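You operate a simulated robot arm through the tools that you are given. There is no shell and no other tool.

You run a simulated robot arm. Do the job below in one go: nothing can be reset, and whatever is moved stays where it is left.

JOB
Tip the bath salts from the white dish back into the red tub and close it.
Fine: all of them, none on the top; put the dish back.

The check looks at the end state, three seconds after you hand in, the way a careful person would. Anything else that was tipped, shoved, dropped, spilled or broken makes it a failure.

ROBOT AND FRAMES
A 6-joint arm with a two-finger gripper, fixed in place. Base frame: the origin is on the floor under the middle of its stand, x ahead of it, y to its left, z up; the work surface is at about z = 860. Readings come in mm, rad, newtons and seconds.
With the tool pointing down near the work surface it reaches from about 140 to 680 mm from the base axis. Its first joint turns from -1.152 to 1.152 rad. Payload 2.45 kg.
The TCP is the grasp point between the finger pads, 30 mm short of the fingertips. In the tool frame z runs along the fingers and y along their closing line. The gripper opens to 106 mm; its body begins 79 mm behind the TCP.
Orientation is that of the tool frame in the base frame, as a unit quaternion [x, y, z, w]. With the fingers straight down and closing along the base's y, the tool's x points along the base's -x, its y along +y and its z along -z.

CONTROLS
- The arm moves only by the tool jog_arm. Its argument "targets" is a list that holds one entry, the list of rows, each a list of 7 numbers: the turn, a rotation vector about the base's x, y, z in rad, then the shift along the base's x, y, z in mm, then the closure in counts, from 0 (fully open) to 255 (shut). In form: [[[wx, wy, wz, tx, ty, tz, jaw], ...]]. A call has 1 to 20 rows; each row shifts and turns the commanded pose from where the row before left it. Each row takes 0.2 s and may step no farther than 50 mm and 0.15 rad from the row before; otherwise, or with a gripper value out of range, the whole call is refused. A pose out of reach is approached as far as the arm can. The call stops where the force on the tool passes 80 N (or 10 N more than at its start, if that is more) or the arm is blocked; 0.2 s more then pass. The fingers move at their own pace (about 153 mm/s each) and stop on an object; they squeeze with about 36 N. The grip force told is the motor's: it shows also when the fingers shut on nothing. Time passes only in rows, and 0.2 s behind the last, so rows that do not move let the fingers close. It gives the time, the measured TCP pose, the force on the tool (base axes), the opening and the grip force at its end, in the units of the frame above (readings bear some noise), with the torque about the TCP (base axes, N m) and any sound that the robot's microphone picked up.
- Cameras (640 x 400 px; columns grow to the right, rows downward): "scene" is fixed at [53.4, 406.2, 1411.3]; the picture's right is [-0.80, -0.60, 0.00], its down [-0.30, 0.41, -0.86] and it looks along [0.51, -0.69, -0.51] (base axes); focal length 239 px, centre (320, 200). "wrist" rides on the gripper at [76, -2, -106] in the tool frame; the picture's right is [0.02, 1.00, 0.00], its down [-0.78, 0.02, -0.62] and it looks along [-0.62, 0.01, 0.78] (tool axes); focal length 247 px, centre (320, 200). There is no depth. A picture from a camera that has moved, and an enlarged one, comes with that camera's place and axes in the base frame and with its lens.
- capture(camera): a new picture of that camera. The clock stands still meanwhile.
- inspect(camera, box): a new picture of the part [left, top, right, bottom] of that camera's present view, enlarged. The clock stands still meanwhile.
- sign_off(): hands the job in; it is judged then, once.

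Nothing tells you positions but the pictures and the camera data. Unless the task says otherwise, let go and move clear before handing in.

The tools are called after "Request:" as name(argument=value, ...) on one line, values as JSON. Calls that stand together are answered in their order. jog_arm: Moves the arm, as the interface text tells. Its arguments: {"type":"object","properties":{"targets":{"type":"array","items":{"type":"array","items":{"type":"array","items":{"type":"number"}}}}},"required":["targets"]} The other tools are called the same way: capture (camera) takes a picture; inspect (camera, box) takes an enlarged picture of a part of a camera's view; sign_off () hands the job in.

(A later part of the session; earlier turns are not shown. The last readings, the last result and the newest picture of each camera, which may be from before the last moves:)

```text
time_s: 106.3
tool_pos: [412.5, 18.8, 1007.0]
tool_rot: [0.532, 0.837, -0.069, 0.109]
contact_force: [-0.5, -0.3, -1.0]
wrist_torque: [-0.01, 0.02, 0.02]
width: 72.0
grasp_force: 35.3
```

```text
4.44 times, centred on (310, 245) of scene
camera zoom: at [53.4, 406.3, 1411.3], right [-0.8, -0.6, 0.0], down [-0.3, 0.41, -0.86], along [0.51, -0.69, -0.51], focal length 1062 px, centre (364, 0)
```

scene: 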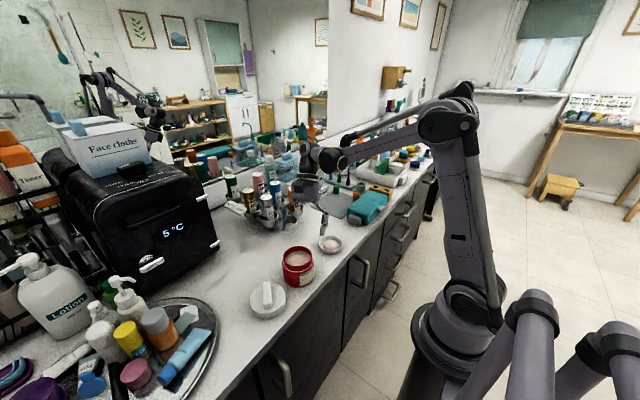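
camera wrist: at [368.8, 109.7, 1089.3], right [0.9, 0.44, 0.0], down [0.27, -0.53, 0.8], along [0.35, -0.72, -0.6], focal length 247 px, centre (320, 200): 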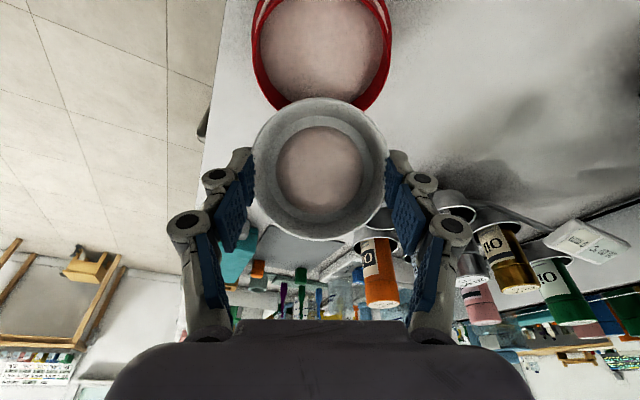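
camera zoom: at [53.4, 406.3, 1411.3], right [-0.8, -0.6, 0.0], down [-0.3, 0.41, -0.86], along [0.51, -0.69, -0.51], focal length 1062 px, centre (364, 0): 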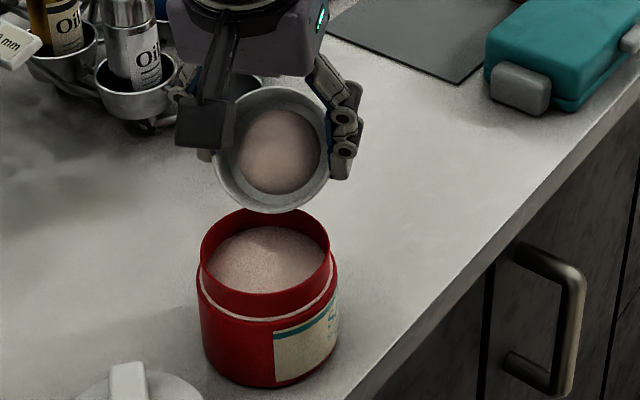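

Still no flow at 45° and the grip is holding steady. I'll continue to 60° and then 75°.

Request:
jog_arm(targets=[[[-0.0593, -0.0278, 0, -1.22, 2.65, 0.47, 120], [-0.0593, -0.0278, 0, -1.22, 2.65, 0.47, 120], [-0.0593, -0.0278, 0, -1.23, 2.65, 0.48, 120], [-0.0593, -0.0278, 0, -1.23, 2.65, 0.48, 120], [0, 0, 0, 0, 0, 0, 120]]])

Request:
capture(camera="wrist")

Request:
inspect(camera="scene", box=[260, 200, 360, 290])

```text
time_s: 107.5
tool_pos: [406.9, 29.9, 1009.5]
tool_rot: [0.519, 0.815, -0.139, 0.217]
contact_force: [-0.9, 0.3, -0.6]
wrist_torque: [0.02, 0.0, 0.0]
width: 72.2
grasp_force: 36.0
```

```text
taken
camera wrist: at [355.0, 137.1, 1062.7], right [0.9, 0.44, -0.01], down [0.17, -0.33, 0.93], along [0.41, -0.84, -0.37], focal length 247 px, centre (320, 200)
```

wrist: 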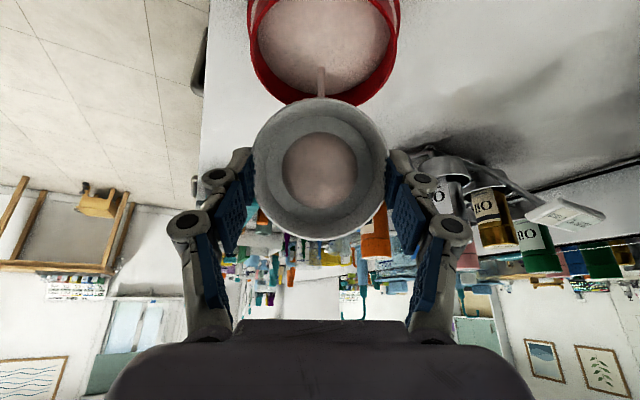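

```text
4.44 times, centred on (310, 245) of scene
camera zoom: at [53.4, 406.2, 1411.3], right [-0.8, -0.6, 0.0], down [-0.3, 0.41, -0.86], along [0.51, -0.69, -0.51], focal length 1062 px, centre (364, 0)
```

zoom: 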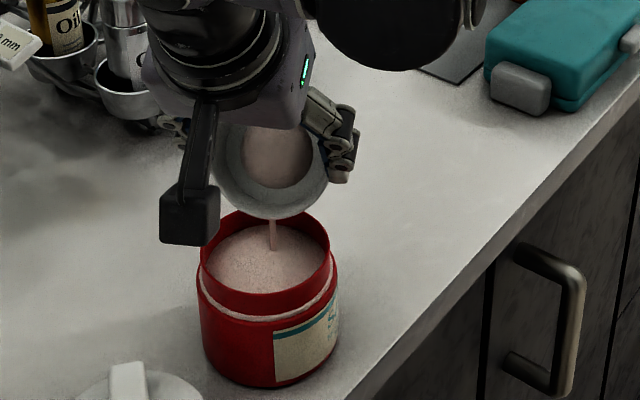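

A stream is flowing from the lip into the middle of the tub. I'll hold for a second, then keep tipping.

Request:
jog_arm(targets=[[[0, 0, 0, 0, 0, 0, 120], [0, 0, 0, 0, 0, 0, 120], [0, 0, 0, 0, 0, 0, 120], [0, 0, 0, 0, 0, 0, 120], [0, 0, 0, 0, 0, 0, 120]]])

Request:
inspect(camera="wrist", box=[220, 0, 420, 250])

Request:
inspect(camera="scene", box=[260, 200, 360, 290])

```text
time_s: 108.7
tool_pos: [407.2, 29.2, 1009.8]
tool_rot: [0.518, 0.815, -0.138, 0.217]
contact_force: [0.2, 0.2, 0.1]
wrist_torque: [0.01, 0.0, -0.04]
width: 72.0
grasp_force: 36.3
```

```text
1.60 times, centred on (320, 125) of wrist
camera zoom: at [355.1, 137.0, 1062.8], right [0.9, 0.44, -0.01], down [0.17, -0.33, 0.93], along [0.41, -0.84, -0.37], focal length 395 px, centre (320, 320)
```

zoom: 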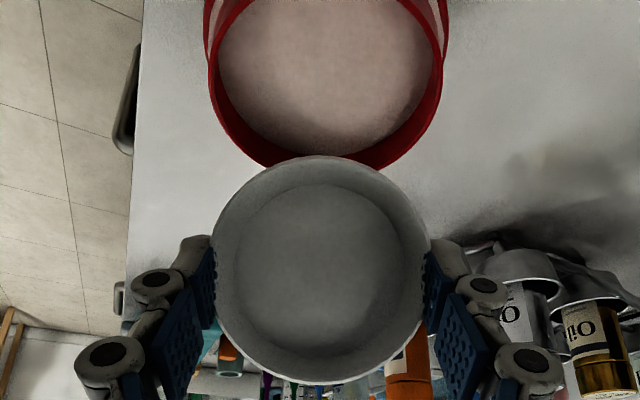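

```text
4.44 times, centred on (310, 245) of scene
camera zoom: at [53.4, 406.2, 1411.3], right [-0.8, -0.6, 0.0], down [-0.3, 0.41, -0.86], along [0.51, -0.69, -0.51], focal length 1062 px, centre (364, 0)
```

zoom: 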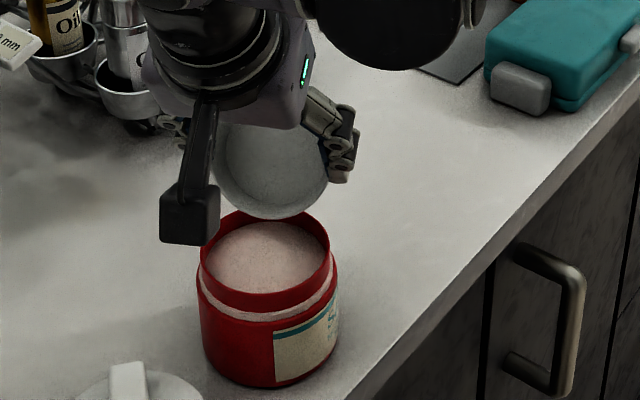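

The dish looks empty. To be certain nothing is left, I'll tip it further to about 105° over the tub and pause there.

Request:
jog_arm(targets=[[[-0.0593, -0.0278, 0, -1.35, 2.87, 0.43, 120], [-0.0593, -0.0278, 0, -1.35, 2.87, 0.43, 120], [-0.0593, -0.0278, 0, -1.35, 2.87, 0.43, 120], [-0.0593, -0.0278, 0, -1.35, 2.87, 0.43, 120], [-0.0593, -0.0278, 0, -1.35, 2.87, -0.4, 120], [-0.0593, -0.0278, 0, -1.35, 2.87, -0.4, 120], [-0.0593, -0.0278, 0, -1.35, 2.87, -0.4, 120], [-0.0593, -0.0278, 0, -1.35, 2.87, -0.4, 120], [-0.0593, -0.0278, 0, -1.25, 2.67, -0.72, 120], [-0.0593, -0.0278, 0, -1.25, 2.67, -0.72, 120], [-0.0593, -0.0278, 0, -1.25, 2.67, -0.72, 120], [-0.0593, -0.0278, 0, -1.25, 2.67, -0.72, 120], [0, 0, 0, 0, 0, 0, 120], [0, 0, 0, 0, 0, 0, 120], [0, 0, 0, 0, 0, 0, 120], [0, 0, 0, 0, 0, 0, 120]]])

Request:
capture(camera="wrist")

Request:
inspect(camera="scene", box=[240, 200, 360, 300])

```text
time_s: 112.1
tool_pos: [390.1, 61.5, 1006.2]
tool_rot: [0.426, 0.67, -0.326, 0.513]
contact_force: [-0.4, 0.2, 0.0]
wrist_torque: [0.01, 0.06, -0.02]
width: 72.1
grasp_force: 35.7
```

```text
taken
camera wrist: at [337.7, 171.7, 959.6], right [0.9, 0.43, -0.02], down [-0.15, 0.37, 0.92], along [0.4, -0.83, 0.4], focal length 247 px, centre (320, 200)
```

wrist: 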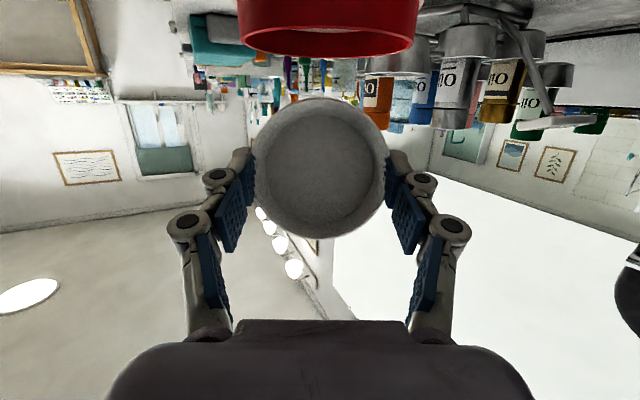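

```text
4.00 times, centred on (300, 250) of scene
camera zoom: at [53.4, 406.2, 1411.3], right [-0.8, -0.6, 0.0], down [-0.3, 0.41, -0.86], along [0.51, -0.69, -0.51], focal length 955 px, centre (400, 0)
```

zoom: 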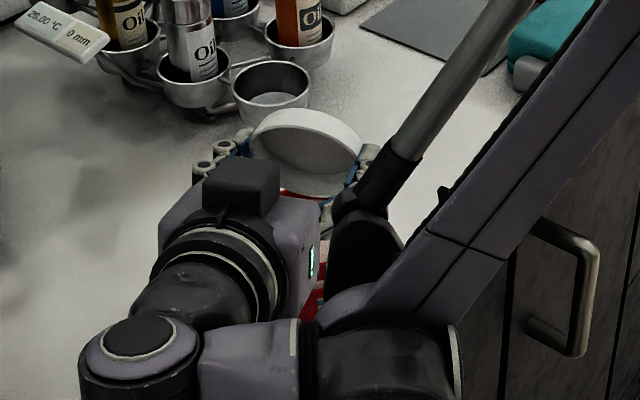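

Request:
inspect(camera="wrist", box=[240, 85, 400, 245])

```text
2.50 times, centred on (320, 165) of wrist
camera zoom: at [337.7, 171.7, 959.6], right [0.9, 0.43, -0.02], down [-0.15, 0.37, 0.92], along [0.4, -0.83, 0.4], focal length 617 px, centre (320, 288)
```

zoom: 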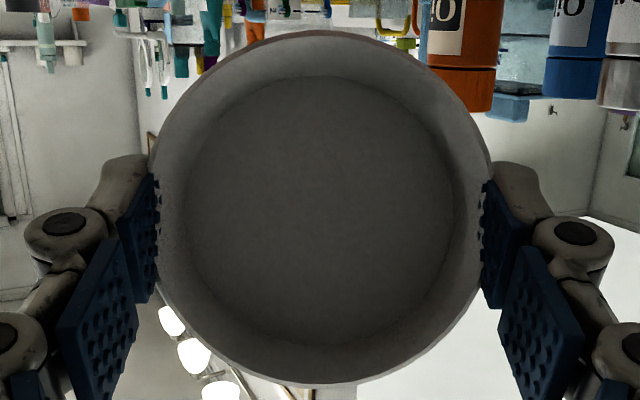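

The dish is completely empty. I'll reverse the tipping motion back to level over the tub.

Request:
jog_arm(targets=[[[0.1186, 0.0556, 0, 2.5, -5.34, 1.44, 120], [0.1186, 0.0556, 0, 2.5, -5.34, 1.44, 120], [0.1186, 0.0556, 0, 2.7, -5.74, 0.8, 120], [0.1186, 0.0556, 0, 2.7, -5.74, 0.8, 120], [0.1186, 0.0556, 0, 2.7, -5.74, -0.86, 120], [0.1186, 0.0556, 0, 2.7, -5.74, -0.86, 120], [0.1186, 0.0556, 0, 2.45, -5.3, -0.95, 120], [0.1186, 0.0556, 0, 2.45, -5.3, -0.95, 120], [0.1186, 0.0556, 0, 2.15, -4.6, -2.4, 120], [0.1186, 0.0556, 0, 2.15, -4.6, -2.4, 120], [0.1186, 0.0556, 0, 1.65, -3.5, -3.05, 120], [0.1186, 0.0556, 0, 1.65, -3.5, -3.05, 120], [0.1186, 0.0556, 0, 1.05, -2.25, -2.95, 120], [0.1186, 0.0556, 0, 1.05, -2.25, -2.95, 120], [0, 0, 0, 0, 0, 0, 120]]])

Request:
capture(camera="wrist")

Request:
inspect(camera="scene", box=[240, 200, 360, 300])

```text
time_s: 115.3
tool_pos: [421.4, -1.5, 990.5]
tool_rot: [0.519, 0.814, 0.14, -0.221]
contact_force: [-0.1, 0.1, -0.4]
wrist_torque: [0.01, -0.01, -0.01]
width: 72.0
grasp_force: 35.9
```

```text
taken
camera wrist: at [415.9, 7.4, 1120.4], right [0.9, 0.44, 0.01], down [0.44, -0.89, 0.14], along [0.07, -0.12, -0.99], focal length 247 px, centre (320, 200)
```

wrist: 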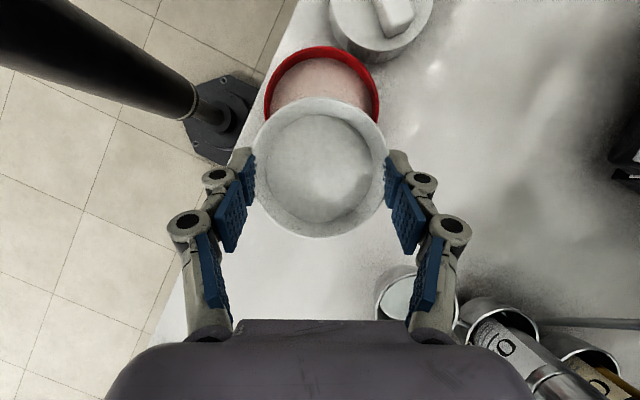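

```text
4.00 times, centred on (300, 250) of scene
camera zoom: at [53.4, 406.2, 1411.3], right [-0.8, -0.6, 0.0], down [-0.3, 0.41, -0.86], along [0.51, -0.69, -0.51], focal length 955 px, centre (400, 0)
```

zoom: 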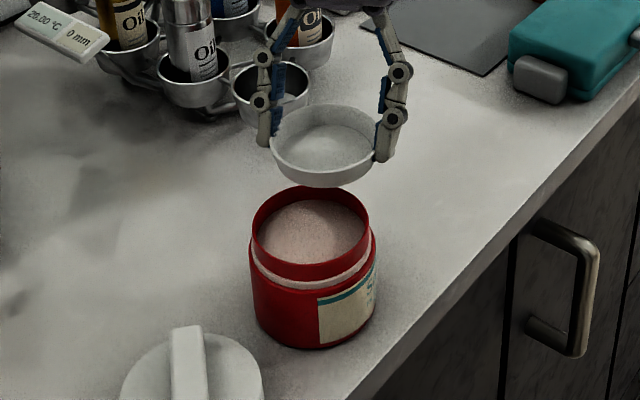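

The dish is level and empty, with nothing spilled. I'll carry it back along the same path and lower it to its original spot.

Request:
jog_arm(targets=[[[0, 0, 0, -2.35, -11.65, 0, 120], [0, 0, 0, -2.35, -11.65, 0, 120], [0, 0, 0, -2.35, -11.65, 0, 120], [0, 0, 0, -2.35, -11.65, 0, 120], [0, 0, 0, -2.35, -11.65, 0, 120], [0, 0, 0, -2.35, -11.65, 0, 120], [0, 0, 0, -2.35, -11.65, 0, 120], [0, 0, 0, -2.35, -11.65, 0, 120], [0, 0, 0, -2.35, -11.65, 0, 120], [0, 0, 0, -2.35, -11.65, 0, 120], [0, 0, 0, 0, 0, -20, 120], [0, 0, 0, 0, 0, -20, 120], [0, 0, 0, 0, 0, -20, 120], [0, 0, 0, 0, 0, -20, 120], [0, 0, 0, 0, 0, -12, 120], [0, 0, 0, 0, 0, -4, 120], [0, 0, 0, 0, 0, 0, 120]]])

Request:
inspect(camera="scene", box=[300, 210, 360, 260])

```text
time_s: 118.9
tool_pos: [396.7, -118.6, 894.3]
tool_rot: [0.519, 0.814, 0.14, -0.219]
contact_force: [0.8, 0.0, -0.2]
wrist_torque: [-0.02, -0.02, -0.01]
width: 72.0
grasp_force: 35.8
```

```text
8.00 times, centred on (330, 235) of scene
camera zoom: at [53.4, 406.2, 1411.3], right [-0.8, -0.6, 0.0], down [-0.3, 0.41, -0.86], along [0.51, -0.69, -0.51], focal length 1911 px, centre (240, -80)
```

zoom: 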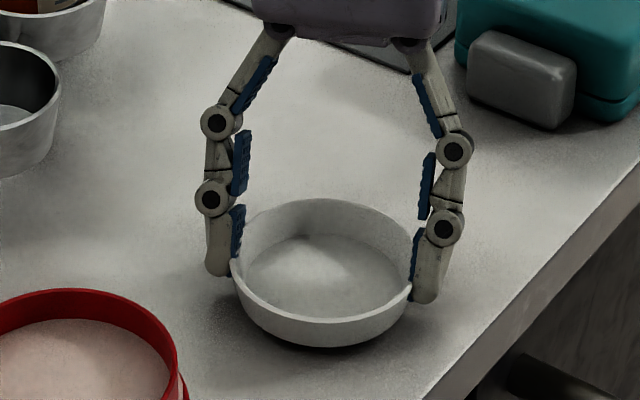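

About 6 mm to go. I'll lower in small steps until the dish touches down.

Request:
jog_arm(targets=[[[0, 0, 0, 0, 0, -2, 120], [0, 0, 0, 0, 0, -1.5, 120], [0, 0, 0, 0, 0, -1, 120], [0, 0, 0, 0, 0, 0, 120]]])

```text
time_s: 119.9
tool_pos: [397.7, -118.3, 889.4]
tool_rot: [0.518, 0.814, 0.14, -0.22]
contact_force: [0.5, 0.9, 11.1]
wrist_torque: [-0.07, -0.1, 0.01]
width: 72.0
grasp_force: 36.1
```

It's touching the counter at 11 N. I'll relieve slightly and open the fingers gently.

Request:
jog_arm(targets=[[[0, 0, 0, 0, 0, 0.4, 120], [0, 0, 0, 0, 0, 0, 90], [0, 0, 0, 0, 0, 0, 75], [0, 0, 0, 0, 0, 0, 60], [0, 0, 0, 0, 0, 0, 40], [0, 0, 0, 0, 0, 0, 10], [0, 0, 0, 0, 0, 0, 0]]])

Request:
inspect(camera="scene", box=[300, 210, 360, 260])

Request:
capture(camera="wrist")

```text
time_s: 121.5
tool_pos: [397.8, -117.7, 890.3]
tool_rot: [0.518, 0.815, 0.14, -0.219]
contact_force: [0.4, 0.1, -0.3]
wrist_torque: [0.0, -0.01, 0.0]
width: 106.0
grasp_force: 0.0
```

```text
8.00 times, centred on (330, 235) of scene
camera zoom: at [53.4, 406.2, 1411.3], right [-0.8, -0.6, 0.0], down [-0.3, 0.41, -0.86], along [0.51, -0.69, -0.51], focal length 1911 px, centre (240, -80)
```

zoom: 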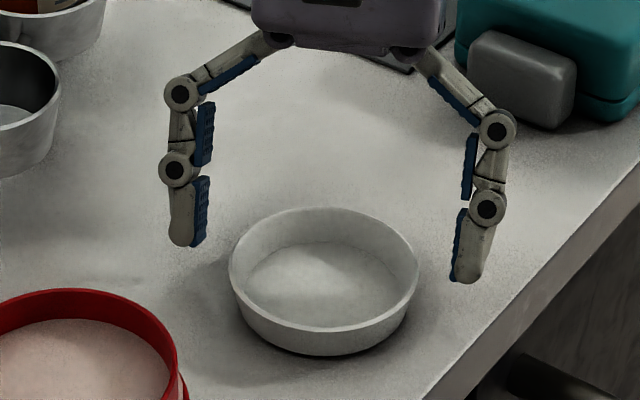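

```text
taken
camera wrist: at [391.8, -108.2, 1019.0], right [0.9, 0.44, 0.01], down [0.44, -0.89, 0.14], along [0.07, -0.12, -0.99], focal length 247 px, centre (320, 200)
```

wrist: 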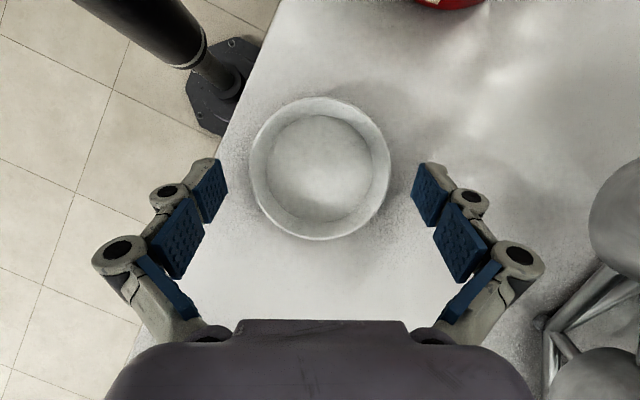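

The dish is back within about 1 mm of where it was. I'll rise clear, bring the tool vertical and yaw back to 230° while moving toward the lid.

Request:
jog_arm(targets=[[[0, 0, 0, 0, 0, 10, 0], [0, 0, 0, 0, 0, 25, 0], [0, 0, 0, 0, 0, 35, 0], [0, 0, 0, 0, 0, 40, 0], [0, 0, 0, 0, 0, 40, 0], [-0.1186, -0.0555, 0, 0, 0, 15, 0], [-0.1186, -0.0555, 0, 0, 0, 15, 0], [-0.1186, -0.0555, 0, 0, 0, 10, 0], [-0.1186, -0.0555, 0, 0, 0, 0, 0], [0, 0, 0.149, 0, 11.8, 0, 0], [0, 0, 0.149, 0, 11.8, 0, 0], [0, 0, 0.149, 0, 11.8, 0, 0], [0, 0, 0.149, 0, 11.8, 0, 0], [0, 0, 0.149, 0, 11.8, 0, 0], [0, 0, 0.149, 0, 11.8, 0, 0], [0, 0, 0.149, 0, 11.8, 0, 0], [0, 0, 0.149, 0, 11.8, 0, 0]]])

Request:
jog_arm(targets=[[[0, 0, 0.149, 0, 11.8, 0, 0], [0, 0, 0.149, 0, 11.8, 0, 0], [0, 0, 0.149, 0, 11.8, 0, 0], [0, 0, 0.149, 0, 11.8, 0, 0], [0, 0, 0.149, 0, 11.8, 0, 0], [0, 0, 0.149, 0, 11.8, 0, 0], [0, 0, 0.149, 0, 11.8, 0, 0], [0, 0, 0.149, 0, 11.8, 0, 0], [0, 0, 0.149, 0, 11.8, 0, 0], [0, 0, 0.149, 0, 11.8, 0, 0], [0, 0, 0.149, 0, 11.8, 0, 0], [0, 0, 0.149, 0, 11.8, 0, 0], [0, 0, 0.149, 0, 11.8, 0, 0], [0, 0, 0.149, 0, 11.8, 0, 0], [0, 0, 0.149, 0, 11.8, 0, 0], [0, 0, 0.149, 0, 11.8, 0, 0], [0, 0, 0, 0, 0, 0, 0]]])

Request:
capture(camera="wrist")

Request:
capture(camera="scene")

```text
time_s: 125.1
tool_pos: [399.3, -23.2, 1079.1]
tool_rot: [-0.031, 1.0, -0.001, -0.002]
contact_force: [-0.5, 0.2, 0.6]
wrist_torque: [-0.02, -0.01, -0.01]
width: 106.2
grasp_force: 0.1
```

```text
time_s: 128.7
tool_pos: [399.0, 163.5, 1079.4]
tool_rot: [0.94, -0.34, 0.002, 0.0]
contact_force: [0.1, 1.1, -0.3]
wrist_torque: [0.01, -0.03, -0.01]
width: 105.8
grasp_force: 0.0
```

```text
taken
camera wrist: at [459.4, 115.3, 1184.7], right [-0.62, -0.78, 0.0], down [-0.61, 0.49, 0.62], along [-0.48, 0.39, -0.79], focal length 247 px, centre (320, 200)
```

wrist: 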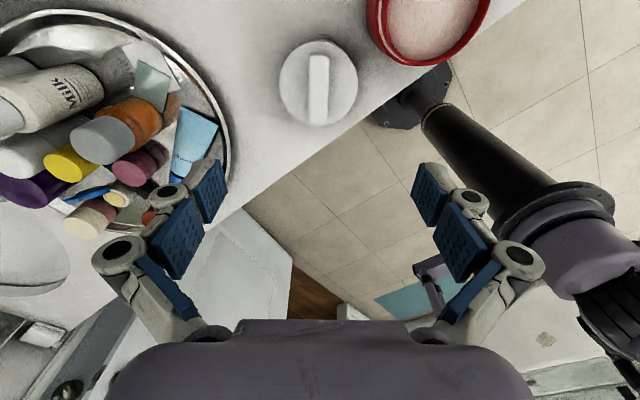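

```text
taken
```

scene: 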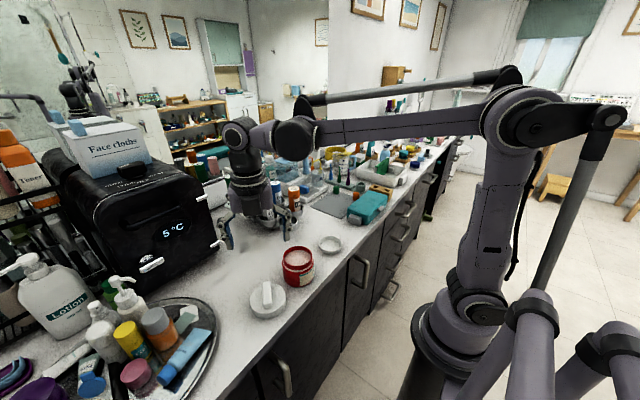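

I'm above the lid again. I'll zoom in to align with its bar.

Request:
inspect(camera="wrist", box=[260, 25, 380, 135])

```text
3.64 times, centred on (320, 80) of wrist
camera zoom: at [459.4, 115.3, 1184.7], right [-0.62, -0.78, 0.0], down [-0.61, 0.49, 0.62], along [-0.48, 0.39, -0.79], focal length 898 px, centre (320, 636)
```

zoom: 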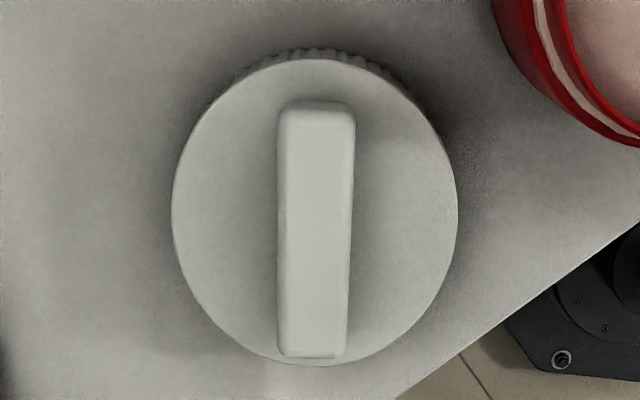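

The bar is aligned with the gripper, about 2 mm off-centre. I'll correct, pre-close to 60 mm, descend to the same grasp height (TCP z≈915.5) and grip.

Request:
jog_arm(targets=[[[0, 0, 0, 2, 1.5, -30, 110], [0, 0, 0, 0, 0, -40, 110], [0, 0, 0, 0, 0, -40, 110], [0, 0, 0, 0, 0, -30, 110], [0, 0, 0, 0, 0, -15, 110], [0, 0, 0, 0, 0, -6, 110], [0, 0, 0, 0, 0, 0, 110]]])

Request:
inspect(camera="wrist", box=[220, 40, 420, 240])

```text
time_s: 130.3
tool_pos: [402.2, 166.3, 918.8]
tool_rot: [0.94, -0.342, 0.002, -0.001]
contact_force: [0.0, -0.2, 0.4]
wrist_torque: [0.0, -0.03, -0.02]
width: 60.5
grasp_force: 0.1
```

```text
2.00 times, centred on (320, 140) of wrist
camera zoom: at [461.6, 118.3, 1024.3], right [-0.62, -0.78, 0.0], down [-0.61, 0.49, 0.62], along [-0.48, 0.39, -0.79], focal length 494 px, centre (320, 320)
```

zoom: 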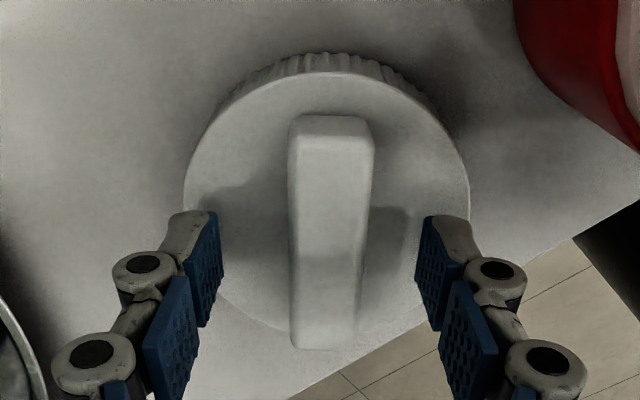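

The bar sits about 2 mm to one side of the finger midpoint. I'll shift to centre, lower 3 mm and close.

Request:
jog_arm(targets=[[[0, 0, 0, -1.2, -1.5, -1.5, 110], [0, 0, 0, 0, 0, -1.5, 140], [0, 0, 0, 0, 0, 0, 170], [0, 0, 0, 0, 0, 0, 190], [0, 0, 0, 0, 0, 0, 210], [0, 0, 0, 0, 0, 0, 255], [0, 0, 0, 0, 0, 0, 255]]])

Request:
inspect(camera="scene", box=[220, 240, 320, 320])

```text
time_s: 131.9
tool_pos: [399.3, 163.4, 915.2]
tool_rot: [0.94, -0.341, 0.001, 0.0]
contact_force: [-0.9, -0.3, 0.3]
wrist_torque: [0.02, -0.01, 0.0]
width: 20.5
grasp_force: 36.4
```

```text
5.00 times, centred on (270, 280) of scene
camera zoom: at [53.4, 406.2, 1411.3], right [-0.8, -0.6, 0.0], down [-0.3, 0.41, -0.86], along [0.51, -0.69, -0.51], focal length 1194 px, centre (570, -200)
```

zoom: 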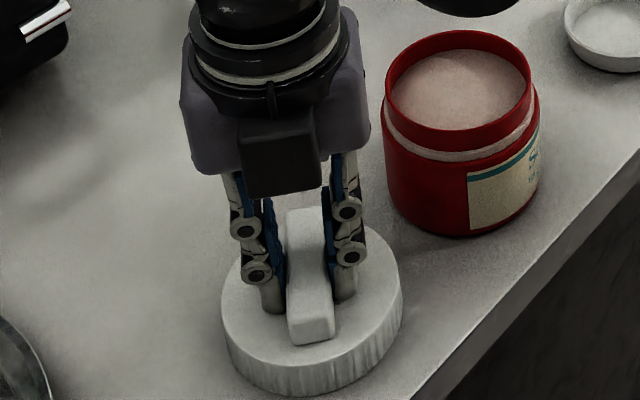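

The lid is gripped. Before lifting, I'll check with the wrist camera how well it's centred under the tool.

Request:
inspect(camera="wrist", box=[220, 40, 420, 240])

Request:
jog_arm(targets=[[[0, 0, 0, 0, 0, 5, 255], [0, 0, 0, 0, 0, 15, 255], [0, 0, 0, 0, 0, 30, 255], [0, 0, 0, 0, 0, 35, 255], [0, 0, 0, 0, 0, 0, 255]]])

Request:
inspect(camera="wrist", box=[220, 0, 520, 200])

```text
2.00 times, centred on (320, 140) of wrist
camera zoom: at [459.6, 116.3, 1021.7], right [-0.62, -0.78, 0.0], down [-0.61, 0.49, 0.62], along [-0.48, 0.39, -0.79], focal length 494 px, centre (320, 320)
```

zoom: 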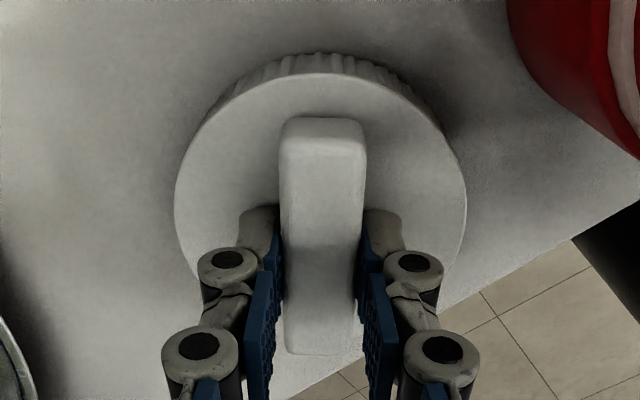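

```text
time_s: 133.1
tool_pos: [398.6, 164.8, 1002.0]
tool_rot: [0.94, -0.342, 0.001, 0.0]
contact_force: [0.5, 0.6, -1.0]
wrist_torque: [0.04, 0.0, -0.03]
width: 21.0
grasp_force: 36.1
```

```text
2.00 times, centred on (370, 100) of wrist
camera zoom: at [459.4, 116.9, 1107.2], right [-0.62, -0.78, 0.0], down [-0.61, 0.49, 0.62], along [-0.48, 0.39, -0.79], focal length 494 px, centre (220, 400)
```

zoom: 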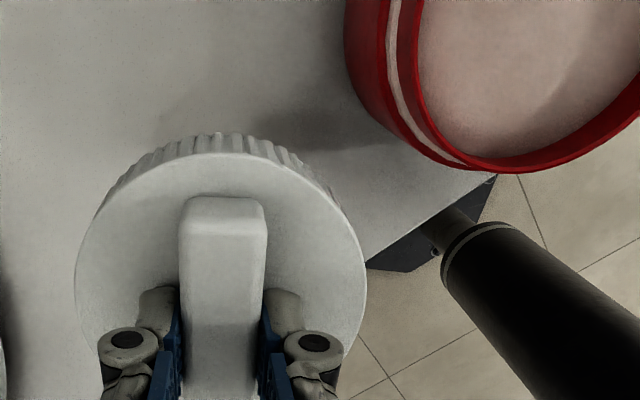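

The lid is centred under the tool within about 1 mm. I'll move to a viewpoint where the wrist camera sees the whole tub rim, so I can locate its centre accurately before replacing the lid.

Request:
jog_arm(targets=[[[0, 0, 0, 15, -10, 20, 255], [0, 0, 0, 15, -15, 20, 255], [0, 0, 0, 15, -14, 18, 255], [0, 0, 0, 0, 0, 0, 255], [0, 0, 0, 0, 0, 0, 255]]])

Request:
inspect(camera="wrist", box=[340, 20, 500, 160])

Request:
inspect(camera="scene", box=[250, 215, 350, 300])

```text
time_s: 134.3
tool_pos: [446.0, 122.6, 1059.7]
tool_rot: [0.94, -0.341, 0.002, 0.0]
contact_force: [1.0, 0.1, -0.3]
wrist_torque: [0.0, -0.02, -0.02]
width: 20.7
grasp_force: 35.9
```

```text
2.86 times, centred on (420, 90) of wrist
camera zoom: at [505.7, 75.2, 1165.7], right [-0.62, -0.78, 0.0], down [-0.61, 0.49, 0.62], along [-0.48, 0.39, -0.79], focal length 706 px, centre (34, 514)
```

zoom: 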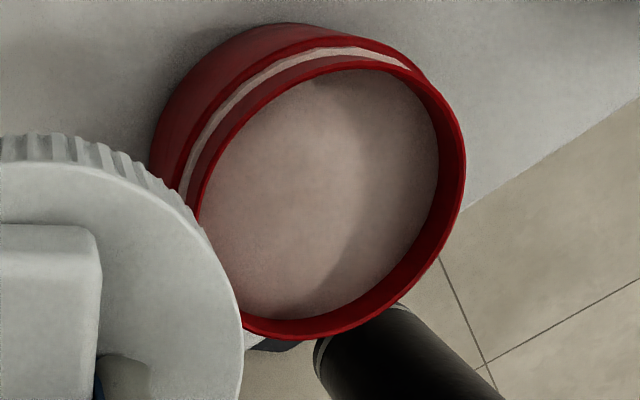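

```text
4.71 times, centred on (300, 258) of scene
camera zoom: at [53.4, 406.2, 1411.3], right [-0.8, -0.6, 0.0], down [-0.3, 0.41, -0.86], along [0.51, -0.69, -0.51], focal length 1124 px, centre (414, -71)
```

zoom: 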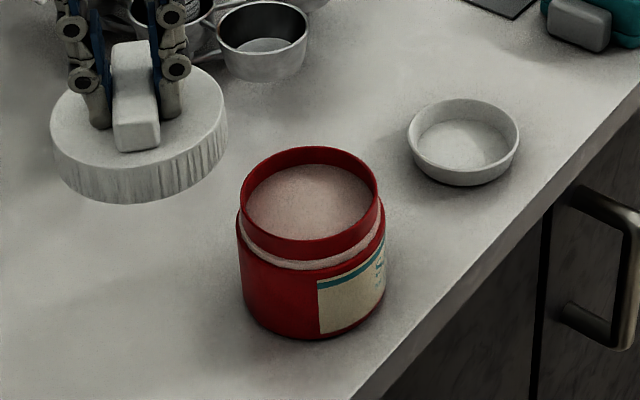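

The rim fits a circle centred at (400, 45), radius about 40 mm. I'll move the lid over the tub, hovering about 20 mm above the rim, and check alignment.

Request:
jog_arm(targets=[[[0, 0, 0, -10, -15, 0, 255], [0, 0, 0, -10, -16, 0, 255], [0, 0, 0, -10, -16, -10, 255], [0, 0, 0, -10, -16, -20, 255], [0, 0, 0, -7.1, -14.5, -15, 255], [0, 0, 0, 0, 0, 0, 255], [0, 0, 0, 0, 0, 0, 255]]])

Request:
inspect(camera="wrist", box=[220, 20, 420, 220])

Request:
inspect(camera="scene", box=[260, 215, 340, 295])

```text
time_s: 135.9
tool_pos: [394.6, 49.3, 1013.7]
tool_rot: [0.94, -0.341, 0.002, -0.001]
contact_force: [0.0, -0.4, 0.0]
wrist_torque: [-0.01, 0.01, -0.02]
width: 20.9
grasp_force: 36.4
```

```text
2.00 times, centred on (320, 120) of wrist
camera zoom: at [455.2, 1.2, 1119.5], right [-0.63, -0.78, 0.0], down [-0.61, 0.49, 0.62], along [-0.48, 0.39, -0.79], focal length 494 px, centre (320, 360)
```

zoom: 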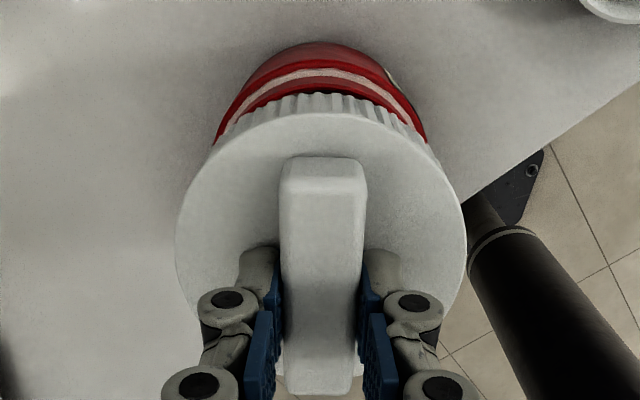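

```text
5.00 times, centred on (300, 255) of scene
camera zoom: at [53.4, 406.2, 1411.3], right [-0.8, -0.6, 0.0], down [-0.3, 0.41, -0.86], along [0.51, -0.69, -0.51], focal length 1194 px, centre (420, -75)
```

zoom: 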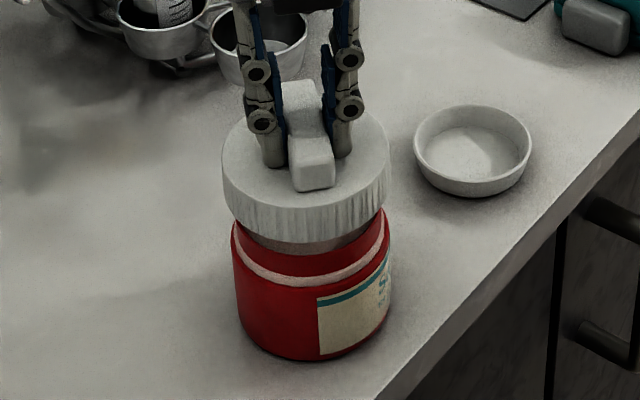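

The lid is hovering close to aligned, but my measurements put it about 3–4 mm off in one direction. I'll shift by (+2.7, -2.7) mm and recheck.

Request:
jog_arm(targets=[[[0, 0, 0, 2.7, -2.7, 0, 255], [0, 0, 0, 0, 0, 0, 255], [0, 0, 0, 0, 0, 0, 255]]])

Request:
jog_arm(targets=[[[0, 0, 0, 0, 0, 0, 255]]])

Request:
inspect(camera="wrist", box=[220, 20, 420, 220])

Request:
inspect(camera="scene", box=[270, 225, 330, 285])

```text
time_s: 136.7
tool_pos: [398.7, 46.8, 1013.8]
tool_rot: [0.94, -0.342, 0.002, 0.0]
contact_force: [0.6, 0.2, -0.7]
wrist_torque: [0.04, -0.02, -0.01]
width: 20.7
grasp_force: 35.9
```

```text
time_s: 137.1
tool_pos: [398.3, 44.7, 1013.9]
tool_rot: [0.94, -0.341, 0.002, 0.0]
contact_force: [0.4, 0.0, 0.1]
wrist_torque: [-0.02, -0.03, 0.01]
width: 20.9
grasp_force: 35.9
```

```text
2.00 times, centred on (320, 120) of wrist
camera zoom: at [458.3, -2.2, 1119.7], right [-0.62, -0.78, 0.0], down [-0.61, 0.49, 0.62], along [-0.48, 0.39, -0.79], focal length 494 px, centre (320, 360)
```

zoom: 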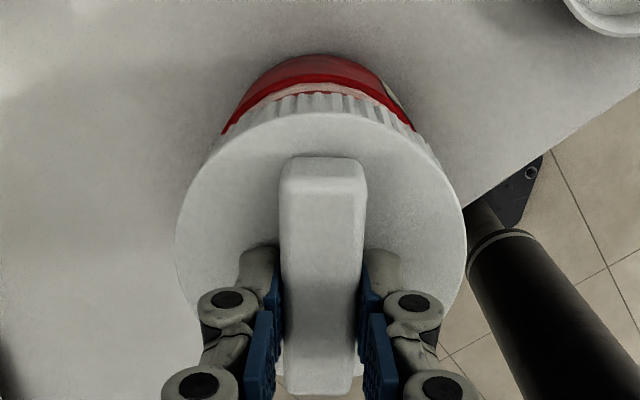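

```text
6.67 times, centred on (300, 255) of scene
camera zoom: at [53.4, 406.2, 1411.3], right [-0.8, -0.6, 0.0], down [-0.3, 0.41, -0.86], along [0.51, -0.69, -0.51], focal length 1592 px, centre (453, -167)
```

zoom: 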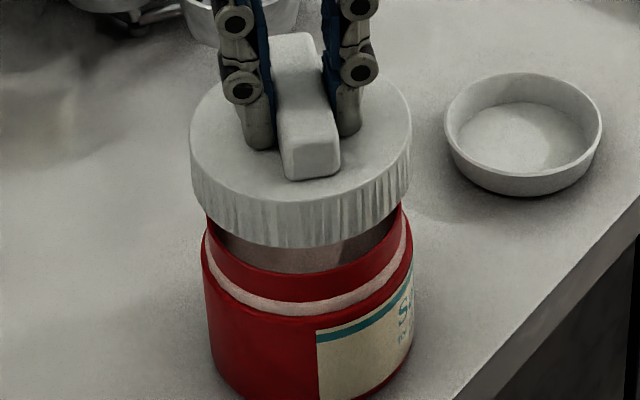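

Now the lid looks aligned with the neck within about 1 mm in both views. I'll lower it in steps, watching for early rim contact.

Request:
jog_arm(targets=[[[0, 0, 0, 0, 0, -8, 255], [0, 0, 0, 0, 0, -6, 255], [0, 0, 0, 0, 0, -3, 255], [0, 0, 0, 0, 0, -3, 255], [0, 0, 0, 0, 0, -3, 255], [0, 0, 0, 0, 0, 0, 255]]])

Request:
inspect(camera="scene", box=[270, 225, 330, 285])

```text
time_s: 138.5
tool_pos: [399.3, 44.4, 991.7]
tool_rot: [0.94, -0.342, 0.001, -0.001]
contact_force: [1.2, -4.1, 35.4]
wrist_torque: [0.9, 0.63, -0.01]
width: 20.4
grasp_force: 35.9
```

```text
6.67 times, centred on (300, 255) of scene
camera zoom: at [53.0, 406.1, 1411.4], right [-0.8, -0.6, 0.0], down [-0.3, 0.41, -0.86], along [0.51, -0.69, -0.51], focal length 1592 px, centre (453, -167)
```

zoom: 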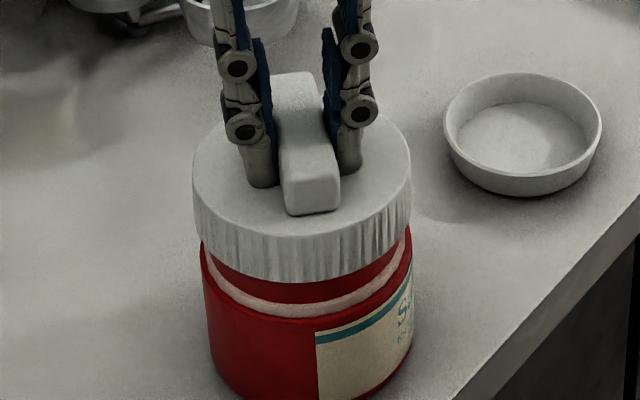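

It touched the rim early (TCP z≈992). The torque shows contact on the (-x, +y) side, so the lid is a bit too far toward (+x, -y). I'll back up, shift (-1, +1.6) mm and try again.

Request:
jog_arm(targets=[[[0, 0, 0, 0, 0, 4, 255], [0, 0, 0, -1, 1.6, 0, 255], [0, 0, 0, 0, 0, 0, 255], [0, 0, 0, 0, 0, -3, 255], [0, 0, 0, 0, 0, -2, 255], [0, 0, 0, 0, 0, 0, 255]]])

```text
time_s: 139.9
tool_pos: [398.8, 45.6, 990.1]
tool_rot: [0.94, -0.341, 0.002, -0.001]
contact_force: [-0.3, -1.1, -0.1]
wrist_torque: [-0.08, -0.02, 0.04]
width: 20.5
grasp_force: 36.1
```

It's now below that height with no contact force, so the lid is sliding over the neck. I'll continue down gently.

Request:
jog_arm(targets=[[[0, 0, 0, 0, 0, -2, 255], [0, 0, 0, 0, 0, -2, 255], [0, 0, 0, 0, 0, -2, 255], [0, 0, 0, 0, 0, 0, 255]]])

Request:
inspect(camera="scene", box=[270, 225, 330, 285])

```text
time_s: 140.9
tool_pos: [398.3, 47.3, 983.8]
tool_rot: [0.94, -0.341, 0.002, 0.0]
contact_force: [0.4, -1.4, 1.0]
wrist_torque: [-0.05, 0.0, 0.01]
width: 20.4
grasp_force: 36.0
```

```text
6.67 times, centred on (300, 255) of scene
camera zoom: at [53.4, 406.2, 1411.3], right [-0.8, -0.6, 0.0], down [-0.3, 0.41, -0.86], along [0.51, -0.69, -0.51], focal length 1592 px, centre (453, -167)
```

zoom: 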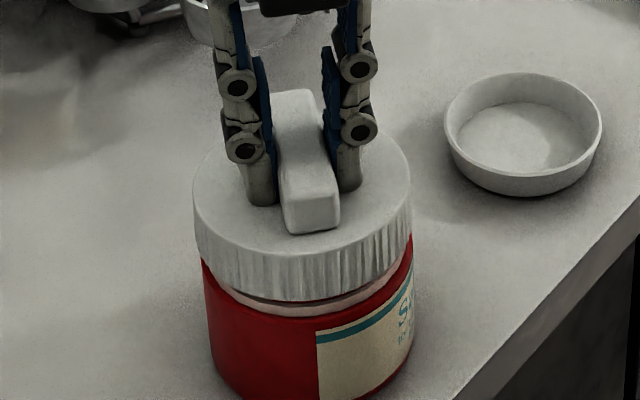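

Request:
jog_arm(targets=[[[0, 0, 0, 0, 0, -2, 255], [0, 0, 0, 0, 0, -2, 255], [0, 0, 0, 0, 0, -1, 255], [0, 0, 0, 0, 0, 0, 255]]])

Request:
inspect(camera="scene", box=[270, 225, 330, 285])

```text
time_s: 141.9
tool_pos: [397.5, 46.4, 978.6]
tool_rot: [0.94, -0.342, 0.002, -0.001]
contact_force: [2.5, -2.4, 0.1]
wrist_torque: [-0.19, -0.18, 0.01]
width: 20.4
grasp_force: 35.9
```

```text
6.67 times, centred on (300, 255) of scene
camera zoom: at [53.4, 406.2, 1411.3], right [-0.8, -0.6, 0.0], down [-0.3, 0.41, -0.86], along [0.51, -0.69, -0.51], focal length 1592 px, centre (453, -167)
```

zoom: 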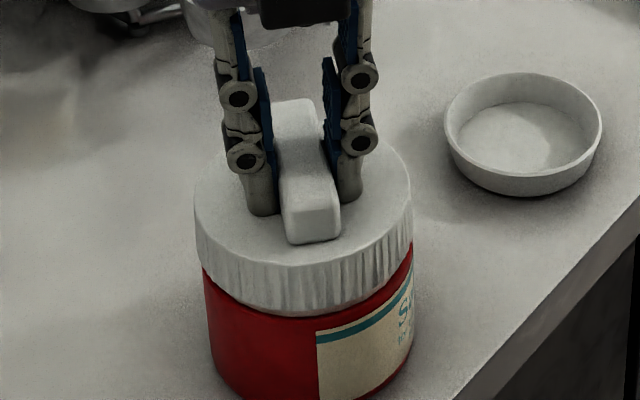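

Request:
jog_arm(targets=[[[0, 0, 0, 0, 0, -1, 255], [0, 0, 0, 0, 0, -1, 255], [0, 0, 0, 0, 0, 0, 255]]])

```text
time_s: 142.7
tool_pos: [398.1, 47.0, 977.1]
tool_rot: [0.94, -0.342, 0.002, 0.0]
contact_force: [2.7, -1.4, 9.2]
wrist_torque: [-0.66, -0.78, -0.03]
width: 20.4
grasp_force: 36.5
```

Contact at the thread's starting height, with a bit of side torque. I'll nudge (+0.4, -0.5) mm, press lightly and begin turning clockwise.

Request:
jog_arm(targets=[[[0, 0, 0, 0.4, -0.5, 0, 255], [0, 0, 0, 0, 0, -0.5, 255], [0, 0, 0, 0, 0, 0, 255]]])

```text
time_s: 143.5
tool_pos: [398.1, 46.9, 978.1]
tool_rot: [0.94, -0.34, 0.0, -0.001]
contact_force: [-8.1, 8.6, 22.6]
wrist_torque: [0.19, 0.14, 0.02]
width: 20.7
grasp_force: 36.0
```

Request:
jog_arm(targets=[[[0, 0, 0, -0.3, 0.35, 0, 255], [0, 0, -0.08, 0, 0, 0, 255], [0, 0, -0.08, 0, 0, 0, 255], [0, 0, -0.08, 0, 0, 0, 255], [0, 0, -0.08, 0, 0, 0, 255], [0, 0, 0, 0, 0, 0, 255]]])

Request:
inspect(camera="scene", box=[270, 225, 330, 285])

```text
time_s: 144.9
tool_pos: [397.9, 45.7, 977.2]
tool_rot: [0.873, -0.487, 0.002, 0.0]
contact_force: [3.0, 7.1, 21.5]
wrist_torque: [-0.17, -0.5, 0.09]
width: 20.8
grasp_force: 36.0
```

```text
6.67 times, centred on (300, 255) of scene
camera zoom: at [53.1, 406.4, 1411.3], right [-0.8, -0.6, 0.0], down [-0.3, 0.41, -0.86], along [0.51, -0.69, -0.51], focal length 1592 px, centre (453, -167)
```

zoom: 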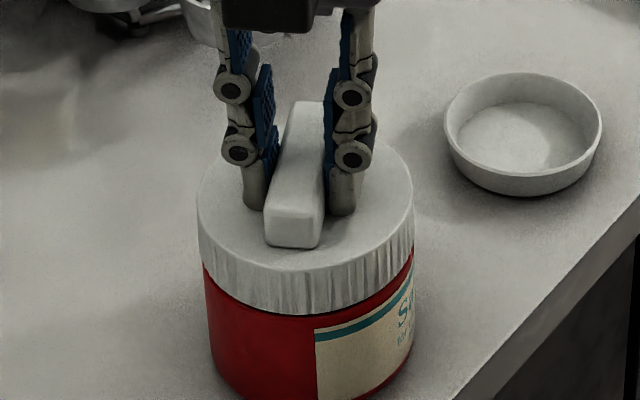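

The lid turned clockwise while the label stayed put. I'll continue screwing down, easing z downward a touch.

Request:
jog_arm(targets=[[[0, 0, -0.1, 0, 0, -0.1, 255], [0, 0, -0.1, 0, 0, -0.1, 255], [0, 0, -0.1, 0, 0, -0.1, 255], [0, 0, -0.1, 0, 0, -0.1, 255], [0, 0, -0.1, 0, 0, -0.1, 255], [0, 0, -0.1, 0, 0, -0.1, 255], [0, 0, -0.1, 0, 0, -0.1, 255], [0, 0, -0.1, 0, 0, -0.1, 255], [0, 0, 0, 0, 0, 0, 255]]])

Request:
inspect(camera="scene", box=[270, 225, 330, 285])

```text
time_s: 146.9
tool_pos: [398.8, 46.0, 975.5]
tool_rot: [-0.614, 0.789, -0.002, -0.002]
contact_force: [3.7, -1.1, 8.9]
wrist_torque: [-0.6, 0.02, 0.04]
width: 20.8
grasp_force: 35.6
```

```text
6.67 times, centred on (300, 255) of scene
camera zoom: at [53.4, 406.2, 1411.3], right [-0.8, -0.6, 0.0], down [-0.3, 0.41, -0.86], along [0.51, -0.69, -0.51], focal length 1592 px, centre (453, -167)
```

zoom: 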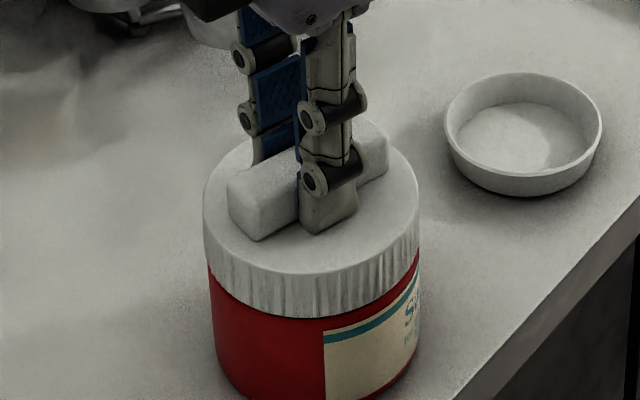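

Still turning well; the tub has drifted only about 2 mm. I'll continue.

Request:
jog_arm(targets=[[[0, 0, -0.1, 0, 0, -0.2, 255], [0, 0, -0.1, 0, 0, -0.1, 255], [0, 0, -0.1, 0, 0, -0.1, 255], [0, 0, -0.1, 0, 0, -0.1, 255], [0, 0, -0.1, 0, 0, -0.1, 255], [0, 0, -0.1, 0, 0, -0.1, 255], [0, 0, -0.1, 0, 0, -0.1, 255], [0, 0, -0.1, 0, 0, -0.1, 255], [0, 0, 0, 0, 0, 0, 255]]])

Request:
inspect(camera="scene", box=[270, 225, 330, 285])

```text
time_s: 148.9
tool_pos: [399.2, 45.7, 974.3]
tool_rot: [-0.259, 0.966, -0.001, -0.001]
contact_force: [8.6, -4.7, 15.4]
wrist_torque: [-0.23, -0.21, 0.04]
width: 20.7
grasp_force: 35.8
```

```text
6.67 times, centred on (300, 255) of scene
camera zoom: at [53.4, 406.1, 1411.3], right [-0.8, -0.6, 0.0], down [-0.3, 0.41, -0.86], along [0.51, -0.69, -0.51], focal length 1592 px, centre (453, -167)
```

zoom: 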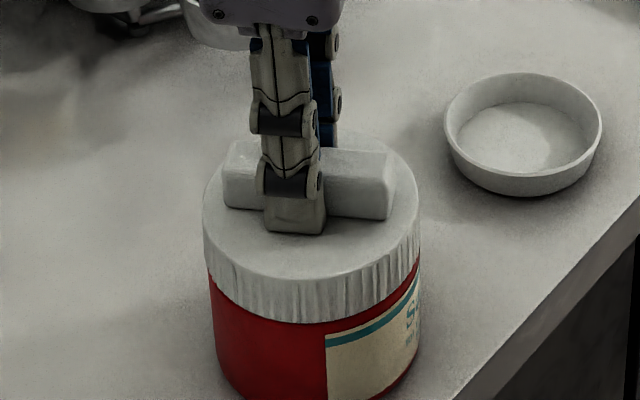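

Request:
jog_arm(targets=[[[0, 0, -0.1, 0.2, -0.1, -0.1, 255], [0, 0, -0.1, 0.1, -0.1, -0.1, 255], [0, 0, -0.1, 0, 0, -0.1, 255], [0, 0, -0.1, 0, 0, -0.1, 255], [0, 0, -0.1, 0, 0, -0.1, 255], [0, 0, -0.1, 0, 0, -0.1, 255], [0, 0, -0.1, 0, 0, -0.1, 255], [0, 0, -0.1, 0, 0, -0.1, 255], [0, 0, 0, 0, 0, 0, 255]]])

Request:
inspect(camera="scene", box=[270, 225, 330, 285])

```text
time_s: 150.9
tool_pos: [398.8, 45.4, 974.0]
tool_rot: [0.137, 0.991, 0.0, -0.002]
contact_force: [-2.0, -10.7, 17.9]
wrist_torque: [-0.29, 0.26, 0.09]
width: 20.9
grasp_force: 35.9
```

```text
6.67 times, centred on (300, 255) of scene
camera zoom: at [53.0, 405.9, 1411.4], right [-0.8, -0.6, 0.0], down [-0.3, 0.41, -0.86], along [0.51, -0.69, -0.51], focal length 1592 px, centre (453, -167)
```

zoom: 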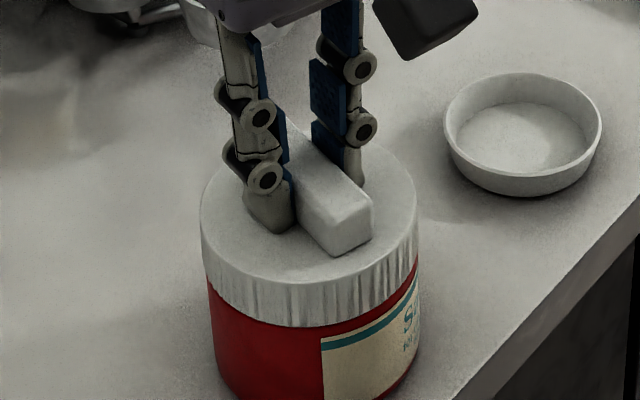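

About 156° turned, with roughly 48° left to the original closed angle. I'll continue with a small side relief.

Request:
jog_arm(targets=[[[0, 0, -0.1, 0, -0.2, -0.1, 255], [0, 0, -0.1, 0, -0.1, -0.1, 255], [0, 0, -0.1, 0, 0, -0.1, 255], [0, 0, -0.1, 0, 0, -0.1, 255], [0, 0, -0.1, 0, 0, -0.1, 255], [0, 0, -0.1, 0, 0, -0.1, 255], [0, 0, 0, 0, 0, 0, 255]]])

Request:
inspect(camera="scene", box=[270, 225, 330, 285])

```text
time_s: 152.5
tool_pos: [399.9, 48.6, 972.6]
tool_rot: [0.424, 0.906, 0.003, -0.002]
contact_force: [4.7, 6.9, 33.8]
wrist_torque: [0.11, -0.21, 0.47]
width: 20.6
grasp_force: 36.5
```

```text
6.67 times, centred on (300, 255) of scene
camera zoom: at [53.0, 406.4, 1411.3], right [-0.8, -0.6, 0.0], down [-0.3, 0.41, -0.86], along [0.51, -0.69, -0.51], focal length 1592 px, centre (453, -167)
```

zoom: 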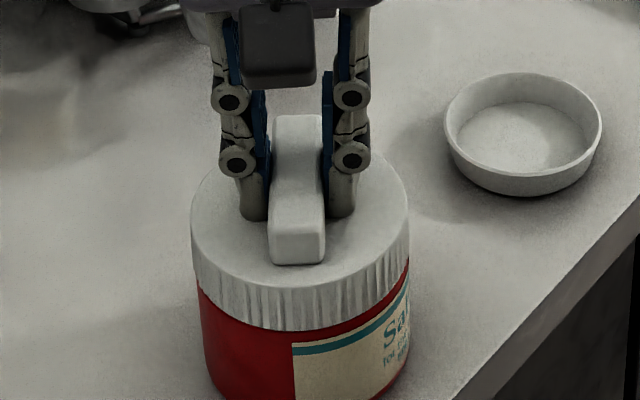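

The tub started to turn with the lid and torque rose to 0.47 N·m, so the lid is tight or binding from my pressing. I'll ease the downward force and test a little more rotation.

Request:
jog_arm(targets=[[[0, 0, 0, 0, 0, 0.6, 255], [0, 0, 0, 0, 0, 0.6, 255], [0, 0, 0, 0, 0, 0, 255], [0, 0, 0, 0, 0, 0, 255]]])

Request:
inspect(camera="scene", box=[270, 225, 330, 285])

```text
time_s: 153.5
tool_pos: [398.2, 45.4, 973.8]
tool_rot: [0.424, 0.906, 0.0, -0.002]
contact_force: [4.3, 0.5, 1.1]
wrist_torque: [-0.01, -0.16, 0.03]
width: 20.7
grasp_force: 35.6
```

```text
6.67 times, centred on (300, 255) of scene
camera zoom: at [53.4, 406.3, 1411.3], right [-0.8, -0.6, 0.0], down [-0.3, 0.41, -0.86], along [0.51, -0.69, -0.51], focal length 1592 px, centre (453, -167)
```

zoom: 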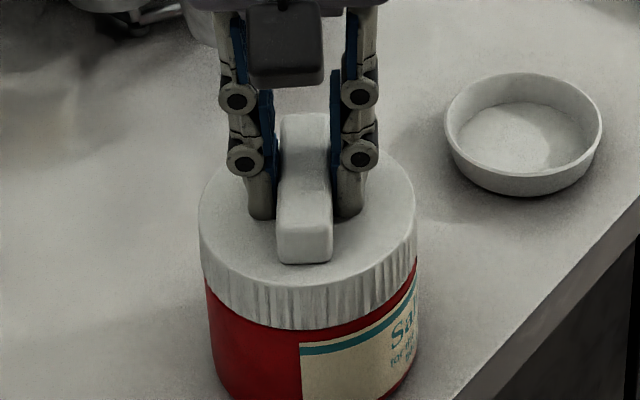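

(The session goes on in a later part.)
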